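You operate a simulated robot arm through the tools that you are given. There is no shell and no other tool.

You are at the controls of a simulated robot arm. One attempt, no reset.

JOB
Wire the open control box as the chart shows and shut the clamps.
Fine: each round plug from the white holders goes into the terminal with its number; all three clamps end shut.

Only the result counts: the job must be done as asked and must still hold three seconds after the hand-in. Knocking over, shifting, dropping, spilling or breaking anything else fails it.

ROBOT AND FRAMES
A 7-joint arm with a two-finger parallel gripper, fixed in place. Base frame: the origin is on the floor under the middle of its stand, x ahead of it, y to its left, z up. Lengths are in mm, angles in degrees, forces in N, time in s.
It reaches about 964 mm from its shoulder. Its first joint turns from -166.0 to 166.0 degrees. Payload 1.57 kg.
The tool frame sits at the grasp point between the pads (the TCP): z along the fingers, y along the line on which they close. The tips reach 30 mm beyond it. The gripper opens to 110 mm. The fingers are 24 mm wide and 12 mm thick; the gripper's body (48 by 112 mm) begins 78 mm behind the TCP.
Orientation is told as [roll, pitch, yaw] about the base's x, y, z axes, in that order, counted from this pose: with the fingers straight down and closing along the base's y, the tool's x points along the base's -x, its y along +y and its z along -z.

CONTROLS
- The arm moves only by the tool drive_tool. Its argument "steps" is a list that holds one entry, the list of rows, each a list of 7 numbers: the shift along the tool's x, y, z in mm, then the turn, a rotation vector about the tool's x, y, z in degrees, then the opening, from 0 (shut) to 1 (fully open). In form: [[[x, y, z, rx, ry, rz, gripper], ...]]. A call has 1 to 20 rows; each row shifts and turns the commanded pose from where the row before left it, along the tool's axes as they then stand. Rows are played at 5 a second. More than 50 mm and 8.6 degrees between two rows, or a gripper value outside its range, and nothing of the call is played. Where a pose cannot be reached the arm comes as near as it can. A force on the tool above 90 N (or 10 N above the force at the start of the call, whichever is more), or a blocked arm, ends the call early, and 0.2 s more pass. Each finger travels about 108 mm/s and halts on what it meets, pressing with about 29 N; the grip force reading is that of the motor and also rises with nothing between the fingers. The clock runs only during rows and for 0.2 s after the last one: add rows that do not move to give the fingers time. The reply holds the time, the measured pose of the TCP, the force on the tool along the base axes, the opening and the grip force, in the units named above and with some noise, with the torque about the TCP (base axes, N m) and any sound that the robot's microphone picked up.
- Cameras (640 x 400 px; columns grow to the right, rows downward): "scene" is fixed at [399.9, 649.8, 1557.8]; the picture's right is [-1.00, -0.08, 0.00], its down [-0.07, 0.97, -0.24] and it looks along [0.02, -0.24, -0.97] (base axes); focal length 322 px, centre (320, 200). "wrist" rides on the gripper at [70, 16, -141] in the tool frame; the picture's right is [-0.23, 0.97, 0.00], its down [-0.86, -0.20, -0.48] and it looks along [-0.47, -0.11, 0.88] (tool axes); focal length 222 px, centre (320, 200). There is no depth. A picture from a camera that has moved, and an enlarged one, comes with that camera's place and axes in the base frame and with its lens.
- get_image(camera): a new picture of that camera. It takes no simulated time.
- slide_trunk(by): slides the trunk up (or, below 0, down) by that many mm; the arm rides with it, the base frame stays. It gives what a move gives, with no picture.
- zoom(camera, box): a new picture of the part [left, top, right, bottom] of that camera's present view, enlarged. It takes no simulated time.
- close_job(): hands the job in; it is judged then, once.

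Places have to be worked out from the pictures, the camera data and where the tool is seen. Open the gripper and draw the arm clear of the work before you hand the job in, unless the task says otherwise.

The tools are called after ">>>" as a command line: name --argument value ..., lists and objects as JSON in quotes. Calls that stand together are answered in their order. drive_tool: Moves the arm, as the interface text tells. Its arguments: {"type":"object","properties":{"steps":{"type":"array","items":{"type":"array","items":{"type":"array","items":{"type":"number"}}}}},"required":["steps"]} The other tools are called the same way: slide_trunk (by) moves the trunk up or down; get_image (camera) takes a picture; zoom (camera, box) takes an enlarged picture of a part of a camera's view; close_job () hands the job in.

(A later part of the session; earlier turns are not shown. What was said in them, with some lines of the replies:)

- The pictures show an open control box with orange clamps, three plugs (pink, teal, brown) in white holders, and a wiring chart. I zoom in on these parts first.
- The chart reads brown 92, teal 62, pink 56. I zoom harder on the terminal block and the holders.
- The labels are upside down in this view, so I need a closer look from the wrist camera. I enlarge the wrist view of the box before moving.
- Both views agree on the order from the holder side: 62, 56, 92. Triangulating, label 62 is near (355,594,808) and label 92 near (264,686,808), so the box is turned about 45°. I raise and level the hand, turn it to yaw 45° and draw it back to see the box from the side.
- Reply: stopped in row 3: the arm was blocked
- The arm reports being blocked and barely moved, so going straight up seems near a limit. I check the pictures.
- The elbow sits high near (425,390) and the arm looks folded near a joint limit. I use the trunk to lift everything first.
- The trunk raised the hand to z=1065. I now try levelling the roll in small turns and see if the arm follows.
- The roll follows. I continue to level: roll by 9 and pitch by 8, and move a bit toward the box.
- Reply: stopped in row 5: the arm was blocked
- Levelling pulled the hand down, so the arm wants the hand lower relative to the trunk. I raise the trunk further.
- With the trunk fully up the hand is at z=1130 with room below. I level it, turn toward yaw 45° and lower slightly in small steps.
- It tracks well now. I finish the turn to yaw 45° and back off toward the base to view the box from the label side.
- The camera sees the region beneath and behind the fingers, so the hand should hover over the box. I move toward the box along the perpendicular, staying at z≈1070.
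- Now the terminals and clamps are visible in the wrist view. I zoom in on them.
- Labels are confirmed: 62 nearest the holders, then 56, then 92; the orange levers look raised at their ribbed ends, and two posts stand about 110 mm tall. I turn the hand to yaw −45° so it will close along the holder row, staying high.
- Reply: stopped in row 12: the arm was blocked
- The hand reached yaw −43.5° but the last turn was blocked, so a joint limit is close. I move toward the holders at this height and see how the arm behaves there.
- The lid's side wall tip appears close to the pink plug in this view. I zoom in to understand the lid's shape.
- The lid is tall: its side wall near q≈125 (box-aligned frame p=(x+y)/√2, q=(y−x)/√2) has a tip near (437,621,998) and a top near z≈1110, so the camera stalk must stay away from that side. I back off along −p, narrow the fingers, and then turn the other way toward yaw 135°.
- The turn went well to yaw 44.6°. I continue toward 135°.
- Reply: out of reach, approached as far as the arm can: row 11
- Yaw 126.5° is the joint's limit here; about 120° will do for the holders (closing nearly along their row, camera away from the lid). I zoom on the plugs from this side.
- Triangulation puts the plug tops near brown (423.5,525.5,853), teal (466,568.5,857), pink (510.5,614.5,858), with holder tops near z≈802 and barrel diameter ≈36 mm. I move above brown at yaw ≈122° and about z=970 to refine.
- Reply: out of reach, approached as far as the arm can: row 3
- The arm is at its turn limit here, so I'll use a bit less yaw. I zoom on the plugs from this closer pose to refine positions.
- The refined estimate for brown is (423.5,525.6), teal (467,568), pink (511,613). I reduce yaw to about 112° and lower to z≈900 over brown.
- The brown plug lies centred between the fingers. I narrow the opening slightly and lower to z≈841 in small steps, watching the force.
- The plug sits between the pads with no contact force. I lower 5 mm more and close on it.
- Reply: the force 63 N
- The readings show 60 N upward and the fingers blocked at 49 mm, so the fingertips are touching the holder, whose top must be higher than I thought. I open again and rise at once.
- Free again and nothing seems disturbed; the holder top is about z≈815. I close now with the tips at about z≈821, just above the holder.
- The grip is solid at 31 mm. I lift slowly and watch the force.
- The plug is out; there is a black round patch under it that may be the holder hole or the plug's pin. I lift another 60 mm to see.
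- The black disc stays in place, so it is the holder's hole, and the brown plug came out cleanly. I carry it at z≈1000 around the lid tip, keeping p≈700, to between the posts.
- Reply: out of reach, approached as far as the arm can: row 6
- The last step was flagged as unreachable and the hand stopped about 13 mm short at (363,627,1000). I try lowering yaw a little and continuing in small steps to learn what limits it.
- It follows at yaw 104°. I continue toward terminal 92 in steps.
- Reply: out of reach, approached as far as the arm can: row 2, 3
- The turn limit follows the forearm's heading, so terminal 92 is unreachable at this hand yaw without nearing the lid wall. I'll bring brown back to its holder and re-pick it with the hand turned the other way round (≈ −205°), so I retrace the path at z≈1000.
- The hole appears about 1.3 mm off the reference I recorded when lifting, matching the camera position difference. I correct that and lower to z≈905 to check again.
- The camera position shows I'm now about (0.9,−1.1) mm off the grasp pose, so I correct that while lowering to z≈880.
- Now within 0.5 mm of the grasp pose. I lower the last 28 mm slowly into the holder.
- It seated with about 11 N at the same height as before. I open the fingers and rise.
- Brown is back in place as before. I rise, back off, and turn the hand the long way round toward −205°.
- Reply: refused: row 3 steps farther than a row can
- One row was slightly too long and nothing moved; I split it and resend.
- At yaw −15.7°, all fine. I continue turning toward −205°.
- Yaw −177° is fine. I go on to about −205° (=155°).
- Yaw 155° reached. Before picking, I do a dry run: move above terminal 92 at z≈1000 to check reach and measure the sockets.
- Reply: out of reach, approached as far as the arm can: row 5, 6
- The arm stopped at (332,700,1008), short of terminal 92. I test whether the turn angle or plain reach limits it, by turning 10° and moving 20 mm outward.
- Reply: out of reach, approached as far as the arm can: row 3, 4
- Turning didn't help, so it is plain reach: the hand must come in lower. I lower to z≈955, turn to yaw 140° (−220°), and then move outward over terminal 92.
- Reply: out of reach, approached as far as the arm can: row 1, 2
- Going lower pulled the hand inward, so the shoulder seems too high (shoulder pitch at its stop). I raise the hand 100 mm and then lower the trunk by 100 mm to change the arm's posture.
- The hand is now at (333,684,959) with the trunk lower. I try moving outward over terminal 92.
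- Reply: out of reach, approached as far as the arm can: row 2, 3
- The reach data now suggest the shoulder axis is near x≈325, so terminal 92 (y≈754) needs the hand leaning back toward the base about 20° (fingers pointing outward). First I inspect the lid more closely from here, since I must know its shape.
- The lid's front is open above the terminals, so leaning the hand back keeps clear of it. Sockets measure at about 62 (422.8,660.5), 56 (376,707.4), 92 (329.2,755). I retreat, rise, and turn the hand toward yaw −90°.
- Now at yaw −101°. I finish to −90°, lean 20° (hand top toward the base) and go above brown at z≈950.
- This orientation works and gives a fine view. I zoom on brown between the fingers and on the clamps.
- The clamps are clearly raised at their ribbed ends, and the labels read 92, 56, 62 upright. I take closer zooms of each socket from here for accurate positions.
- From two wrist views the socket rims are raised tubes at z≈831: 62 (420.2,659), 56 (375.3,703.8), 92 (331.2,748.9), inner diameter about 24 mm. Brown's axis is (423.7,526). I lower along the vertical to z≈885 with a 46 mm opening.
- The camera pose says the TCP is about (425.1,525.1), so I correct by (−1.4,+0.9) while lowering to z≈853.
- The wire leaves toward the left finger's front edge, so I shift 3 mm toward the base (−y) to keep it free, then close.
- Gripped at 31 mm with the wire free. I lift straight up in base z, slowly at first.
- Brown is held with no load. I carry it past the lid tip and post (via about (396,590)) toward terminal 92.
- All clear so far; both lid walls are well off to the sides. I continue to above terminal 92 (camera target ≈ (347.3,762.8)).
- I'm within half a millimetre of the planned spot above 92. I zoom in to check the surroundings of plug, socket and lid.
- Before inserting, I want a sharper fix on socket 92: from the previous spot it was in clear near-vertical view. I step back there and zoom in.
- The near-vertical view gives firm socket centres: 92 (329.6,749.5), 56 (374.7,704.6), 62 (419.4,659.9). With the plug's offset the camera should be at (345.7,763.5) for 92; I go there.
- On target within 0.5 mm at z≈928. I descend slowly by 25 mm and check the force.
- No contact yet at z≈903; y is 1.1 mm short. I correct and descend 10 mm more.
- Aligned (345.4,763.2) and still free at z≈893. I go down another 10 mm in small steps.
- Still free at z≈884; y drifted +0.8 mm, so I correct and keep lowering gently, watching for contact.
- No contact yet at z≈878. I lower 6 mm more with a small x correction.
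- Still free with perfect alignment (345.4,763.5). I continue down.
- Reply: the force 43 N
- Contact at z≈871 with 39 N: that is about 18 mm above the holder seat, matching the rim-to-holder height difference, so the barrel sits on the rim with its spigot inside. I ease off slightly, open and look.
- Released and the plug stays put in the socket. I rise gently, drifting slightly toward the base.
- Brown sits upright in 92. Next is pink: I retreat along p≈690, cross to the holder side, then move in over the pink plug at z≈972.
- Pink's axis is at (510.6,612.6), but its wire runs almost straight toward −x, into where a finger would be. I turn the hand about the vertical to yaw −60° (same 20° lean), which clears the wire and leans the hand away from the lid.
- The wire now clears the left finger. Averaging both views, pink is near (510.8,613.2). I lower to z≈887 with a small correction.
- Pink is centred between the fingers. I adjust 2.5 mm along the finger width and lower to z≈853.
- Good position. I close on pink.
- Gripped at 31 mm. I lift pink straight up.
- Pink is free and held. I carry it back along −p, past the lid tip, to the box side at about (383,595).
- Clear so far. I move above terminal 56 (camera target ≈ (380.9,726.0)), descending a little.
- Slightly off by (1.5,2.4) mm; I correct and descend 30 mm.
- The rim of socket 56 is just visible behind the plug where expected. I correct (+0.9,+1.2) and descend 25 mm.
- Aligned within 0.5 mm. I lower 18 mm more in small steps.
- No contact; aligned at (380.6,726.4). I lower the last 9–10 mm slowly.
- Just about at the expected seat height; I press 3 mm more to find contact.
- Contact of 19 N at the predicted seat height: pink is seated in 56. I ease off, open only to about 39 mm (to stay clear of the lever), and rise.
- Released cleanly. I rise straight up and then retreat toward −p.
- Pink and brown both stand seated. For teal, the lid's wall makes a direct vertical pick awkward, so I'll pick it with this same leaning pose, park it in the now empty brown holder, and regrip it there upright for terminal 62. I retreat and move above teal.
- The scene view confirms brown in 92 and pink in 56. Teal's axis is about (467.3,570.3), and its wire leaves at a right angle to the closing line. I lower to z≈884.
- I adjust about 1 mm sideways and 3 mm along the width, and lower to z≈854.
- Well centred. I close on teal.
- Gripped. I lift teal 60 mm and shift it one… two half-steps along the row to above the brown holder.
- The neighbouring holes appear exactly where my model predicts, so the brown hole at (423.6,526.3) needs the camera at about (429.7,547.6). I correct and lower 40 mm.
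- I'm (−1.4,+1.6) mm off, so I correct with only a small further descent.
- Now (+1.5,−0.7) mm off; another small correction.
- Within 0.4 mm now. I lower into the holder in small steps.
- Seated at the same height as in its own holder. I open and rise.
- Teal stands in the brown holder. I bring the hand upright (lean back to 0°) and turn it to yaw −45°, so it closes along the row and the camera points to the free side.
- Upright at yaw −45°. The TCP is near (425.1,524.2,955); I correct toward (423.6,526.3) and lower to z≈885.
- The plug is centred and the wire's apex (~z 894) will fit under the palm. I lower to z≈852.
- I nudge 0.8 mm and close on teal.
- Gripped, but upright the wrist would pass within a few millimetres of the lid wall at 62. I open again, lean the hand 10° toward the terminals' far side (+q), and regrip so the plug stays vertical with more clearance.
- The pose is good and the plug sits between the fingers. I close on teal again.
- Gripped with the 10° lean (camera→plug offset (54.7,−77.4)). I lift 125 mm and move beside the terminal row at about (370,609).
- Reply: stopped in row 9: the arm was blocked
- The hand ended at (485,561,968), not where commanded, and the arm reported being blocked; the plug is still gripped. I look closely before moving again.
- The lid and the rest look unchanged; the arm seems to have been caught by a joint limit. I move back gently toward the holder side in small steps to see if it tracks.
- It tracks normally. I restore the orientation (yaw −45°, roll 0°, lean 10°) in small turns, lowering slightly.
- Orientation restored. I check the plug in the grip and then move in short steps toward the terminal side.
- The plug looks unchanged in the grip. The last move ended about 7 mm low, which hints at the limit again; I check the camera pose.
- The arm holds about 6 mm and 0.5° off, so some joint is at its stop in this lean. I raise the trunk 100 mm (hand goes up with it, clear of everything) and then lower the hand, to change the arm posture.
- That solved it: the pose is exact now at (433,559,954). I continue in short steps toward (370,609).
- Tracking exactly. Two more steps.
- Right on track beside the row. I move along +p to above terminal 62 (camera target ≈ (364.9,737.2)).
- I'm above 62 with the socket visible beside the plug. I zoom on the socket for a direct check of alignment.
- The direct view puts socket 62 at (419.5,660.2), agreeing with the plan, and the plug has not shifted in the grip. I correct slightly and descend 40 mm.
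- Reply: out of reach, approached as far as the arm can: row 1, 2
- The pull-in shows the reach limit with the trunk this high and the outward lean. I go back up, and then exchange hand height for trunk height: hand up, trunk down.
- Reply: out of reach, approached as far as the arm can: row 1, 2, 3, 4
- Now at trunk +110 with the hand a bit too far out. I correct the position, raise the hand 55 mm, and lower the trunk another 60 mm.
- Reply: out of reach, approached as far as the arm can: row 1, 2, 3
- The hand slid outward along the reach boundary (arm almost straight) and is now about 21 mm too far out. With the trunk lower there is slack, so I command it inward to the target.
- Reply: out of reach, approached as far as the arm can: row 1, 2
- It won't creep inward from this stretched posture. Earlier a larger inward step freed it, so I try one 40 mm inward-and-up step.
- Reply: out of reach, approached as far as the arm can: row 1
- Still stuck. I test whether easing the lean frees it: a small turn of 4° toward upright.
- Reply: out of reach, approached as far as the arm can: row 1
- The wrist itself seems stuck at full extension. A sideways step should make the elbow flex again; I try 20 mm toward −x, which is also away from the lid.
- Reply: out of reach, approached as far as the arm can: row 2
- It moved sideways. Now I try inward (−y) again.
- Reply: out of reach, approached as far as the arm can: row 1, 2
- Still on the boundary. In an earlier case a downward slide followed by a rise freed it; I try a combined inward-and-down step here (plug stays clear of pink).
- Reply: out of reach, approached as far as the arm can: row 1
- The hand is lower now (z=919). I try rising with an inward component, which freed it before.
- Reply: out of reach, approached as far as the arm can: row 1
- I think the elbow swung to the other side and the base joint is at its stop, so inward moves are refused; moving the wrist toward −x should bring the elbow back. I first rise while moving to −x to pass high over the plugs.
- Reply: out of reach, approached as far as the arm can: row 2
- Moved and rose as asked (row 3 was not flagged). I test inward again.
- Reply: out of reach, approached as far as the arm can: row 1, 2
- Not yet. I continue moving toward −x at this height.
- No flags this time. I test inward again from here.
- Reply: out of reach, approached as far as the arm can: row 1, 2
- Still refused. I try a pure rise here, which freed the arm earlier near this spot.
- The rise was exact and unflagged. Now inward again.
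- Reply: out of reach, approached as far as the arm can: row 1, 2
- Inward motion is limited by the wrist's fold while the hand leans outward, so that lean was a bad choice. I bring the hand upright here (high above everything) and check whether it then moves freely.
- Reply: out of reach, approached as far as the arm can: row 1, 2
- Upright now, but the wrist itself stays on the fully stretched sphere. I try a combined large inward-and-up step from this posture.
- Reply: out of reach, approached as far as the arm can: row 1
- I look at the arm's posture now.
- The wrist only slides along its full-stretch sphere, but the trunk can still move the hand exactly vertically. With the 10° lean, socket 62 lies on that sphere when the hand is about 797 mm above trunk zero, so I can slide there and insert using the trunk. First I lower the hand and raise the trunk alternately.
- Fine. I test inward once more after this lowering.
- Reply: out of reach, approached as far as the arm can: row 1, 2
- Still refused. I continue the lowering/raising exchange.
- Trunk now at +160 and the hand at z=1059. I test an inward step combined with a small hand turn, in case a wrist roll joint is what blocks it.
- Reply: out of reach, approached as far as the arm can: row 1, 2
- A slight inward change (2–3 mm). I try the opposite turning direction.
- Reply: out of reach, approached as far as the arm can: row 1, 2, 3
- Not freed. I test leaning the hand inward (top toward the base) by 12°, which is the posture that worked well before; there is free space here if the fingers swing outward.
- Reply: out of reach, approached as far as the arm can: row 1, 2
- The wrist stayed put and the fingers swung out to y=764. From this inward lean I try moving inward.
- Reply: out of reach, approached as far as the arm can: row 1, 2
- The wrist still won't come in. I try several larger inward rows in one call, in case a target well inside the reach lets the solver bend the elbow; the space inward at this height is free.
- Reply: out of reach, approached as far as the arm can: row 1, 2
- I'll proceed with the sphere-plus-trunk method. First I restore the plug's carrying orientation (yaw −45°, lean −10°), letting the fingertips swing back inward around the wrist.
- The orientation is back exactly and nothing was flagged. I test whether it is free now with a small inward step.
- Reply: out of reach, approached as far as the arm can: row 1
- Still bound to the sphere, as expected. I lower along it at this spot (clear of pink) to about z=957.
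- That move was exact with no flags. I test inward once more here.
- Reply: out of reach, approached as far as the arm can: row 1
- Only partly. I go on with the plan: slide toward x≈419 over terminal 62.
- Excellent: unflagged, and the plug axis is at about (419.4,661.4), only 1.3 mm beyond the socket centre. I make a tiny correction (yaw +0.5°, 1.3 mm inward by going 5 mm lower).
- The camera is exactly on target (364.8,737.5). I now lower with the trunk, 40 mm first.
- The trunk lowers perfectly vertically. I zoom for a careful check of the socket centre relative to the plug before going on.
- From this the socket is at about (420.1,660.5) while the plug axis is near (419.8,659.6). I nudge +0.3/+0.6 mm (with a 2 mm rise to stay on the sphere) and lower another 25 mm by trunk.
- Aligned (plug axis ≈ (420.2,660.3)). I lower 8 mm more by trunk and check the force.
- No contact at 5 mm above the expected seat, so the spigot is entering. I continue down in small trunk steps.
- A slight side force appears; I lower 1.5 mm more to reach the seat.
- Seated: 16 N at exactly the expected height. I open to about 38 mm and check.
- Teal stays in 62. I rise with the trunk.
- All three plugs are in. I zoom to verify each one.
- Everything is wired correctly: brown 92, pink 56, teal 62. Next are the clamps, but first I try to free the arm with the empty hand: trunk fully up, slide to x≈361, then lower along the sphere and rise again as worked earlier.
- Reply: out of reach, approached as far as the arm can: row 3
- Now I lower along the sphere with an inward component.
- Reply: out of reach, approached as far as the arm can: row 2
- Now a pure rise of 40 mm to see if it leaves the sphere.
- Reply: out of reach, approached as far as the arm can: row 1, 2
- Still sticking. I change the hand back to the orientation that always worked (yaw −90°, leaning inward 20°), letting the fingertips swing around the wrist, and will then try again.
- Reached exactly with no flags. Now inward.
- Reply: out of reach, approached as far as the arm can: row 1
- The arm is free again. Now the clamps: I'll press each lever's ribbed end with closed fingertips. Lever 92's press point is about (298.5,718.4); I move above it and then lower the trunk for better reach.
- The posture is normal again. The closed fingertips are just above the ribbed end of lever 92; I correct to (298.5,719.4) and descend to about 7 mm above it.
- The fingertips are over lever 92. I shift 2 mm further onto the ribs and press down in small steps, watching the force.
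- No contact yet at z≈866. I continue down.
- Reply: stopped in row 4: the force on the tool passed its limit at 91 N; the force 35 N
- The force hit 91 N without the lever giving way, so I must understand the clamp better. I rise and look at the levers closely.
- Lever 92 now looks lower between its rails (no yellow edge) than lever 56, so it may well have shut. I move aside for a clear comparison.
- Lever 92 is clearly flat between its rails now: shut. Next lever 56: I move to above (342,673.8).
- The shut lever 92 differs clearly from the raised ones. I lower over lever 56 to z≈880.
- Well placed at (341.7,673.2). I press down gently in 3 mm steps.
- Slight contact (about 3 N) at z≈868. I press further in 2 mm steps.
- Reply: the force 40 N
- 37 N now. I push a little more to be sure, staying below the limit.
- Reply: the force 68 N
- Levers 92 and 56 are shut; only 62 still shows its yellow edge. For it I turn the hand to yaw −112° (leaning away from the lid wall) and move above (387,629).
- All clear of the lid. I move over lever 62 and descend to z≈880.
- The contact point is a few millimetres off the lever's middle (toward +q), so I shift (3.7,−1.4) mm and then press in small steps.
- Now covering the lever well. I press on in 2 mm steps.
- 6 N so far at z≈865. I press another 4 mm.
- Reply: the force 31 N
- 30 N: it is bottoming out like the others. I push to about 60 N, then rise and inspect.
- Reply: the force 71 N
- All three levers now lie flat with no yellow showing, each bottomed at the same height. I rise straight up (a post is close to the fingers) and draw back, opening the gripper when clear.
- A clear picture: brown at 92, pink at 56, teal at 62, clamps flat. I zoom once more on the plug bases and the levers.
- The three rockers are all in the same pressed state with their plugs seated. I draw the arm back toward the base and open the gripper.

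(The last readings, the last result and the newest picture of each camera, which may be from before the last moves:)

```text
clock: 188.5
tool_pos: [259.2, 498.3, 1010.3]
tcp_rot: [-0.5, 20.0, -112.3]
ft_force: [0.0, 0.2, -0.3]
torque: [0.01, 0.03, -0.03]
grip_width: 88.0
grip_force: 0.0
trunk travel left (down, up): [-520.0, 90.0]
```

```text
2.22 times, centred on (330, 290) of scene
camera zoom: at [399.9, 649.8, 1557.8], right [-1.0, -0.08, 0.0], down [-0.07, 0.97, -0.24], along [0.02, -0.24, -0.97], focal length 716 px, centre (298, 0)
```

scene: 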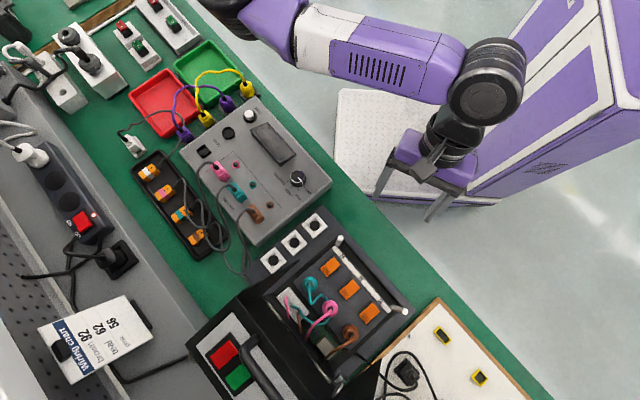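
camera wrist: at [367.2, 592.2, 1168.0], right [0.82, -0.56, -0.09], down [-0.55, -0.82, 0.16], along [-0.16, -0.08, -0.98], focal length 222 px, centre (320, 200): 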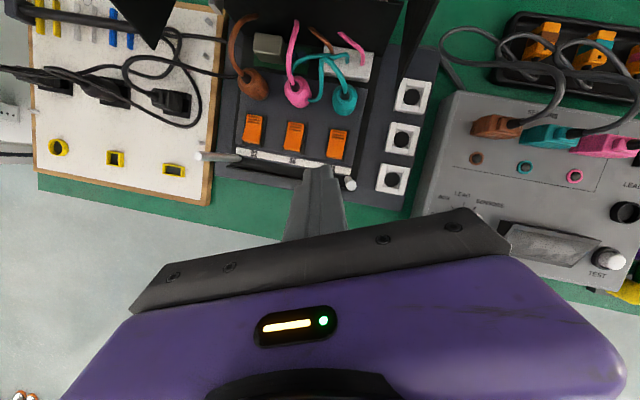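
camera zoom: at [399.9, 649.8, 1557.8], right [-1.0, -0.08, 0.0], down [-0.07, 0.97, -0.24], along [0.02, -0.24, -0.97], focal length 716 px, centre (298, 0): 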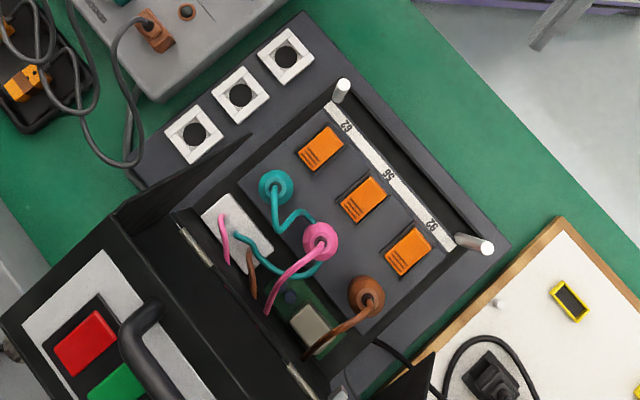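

The arm is clear and the gripper open. A final close look at the levers from the fixed camera before handing in.

>>> zoom --camera "scene" --box '[310, 245, 390, 325]'

>>> zoom --camera "scene" --box '[180, 230, 300, 330]'

```text
5.00 times, centred on (350, 285) of scene
camera zoom: at [399.9, 649.8, 1557.8], right [-1.0, -0.08, 0.0], down [-0.07, 0.97, -0.24], along [0.02, -0.24, -0.97], focal length 1610 px, centre (170, -225)
```

zoom: 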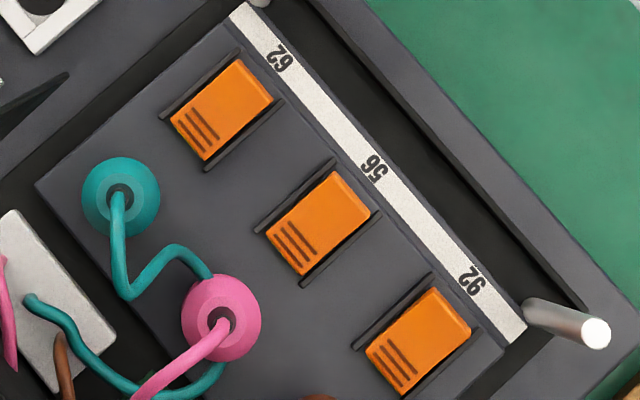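

```text
4.00 times, centred on (240, 280) of scene
camera zoom: at [399.9, 649.8, 1557.8], right [-1.0, -0.08, 0.0], down [-0.07, 0.97, -0.24], along [0.02, -0.24, -0.97], focal length 1288 px, centre (640, -120)
```

zoom: 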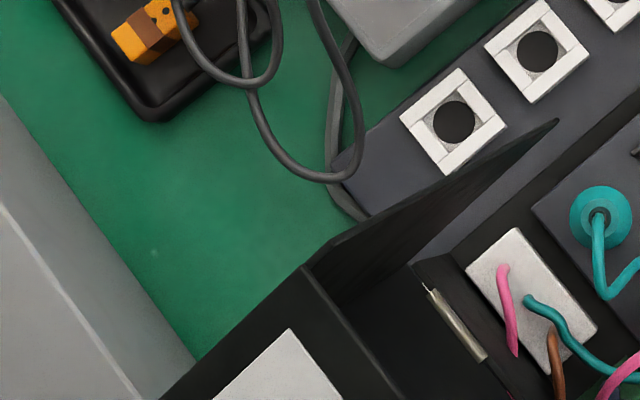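

All three plugs sit in the terminals given on the chart (brown 92, teal 62, pink 56). The three clamps are flat and shut, nothing else has moved, and the arm is clear with the gripper open. I hand the job in.

>>> close_job

```text
The job is handed in.
```

I wired the box as the chart shows, shut all three clamps and handed the job in; I have not seen the verdict.

| Plug | Terminal | Clamp |
|---|---|---|
| Brown | 92 | Shut |
| Teal | 62 | Shut |
| Pink | 56 | Shut |

- **Plugs:** each one went down into its socket until it stopped at the height I expected, and stayed there when released. The teal wire is draped round the pink plug.
- **Clamps:** I pressed the ribbed end of each lever until it bottomed out. All three now lie flat between their rails with no yellow edge showing, which I took to mean shut. The robot's microphone reported no click.
- **Contacts on the way:** when I first gripped brown, the fingertips pushed on its holder with about 60 N. Later, while carrying teal, the arm swung off its commanded path near the open lid. The pictures afterwards show the holder and lid where they were.
- **Extra handling:** I picked brown up and set it back once before its final move. Teal was parked in brown's empty holder and regripped before it went into 62.

At hand-in the gripper was open and the arm was drawn clear of the work.
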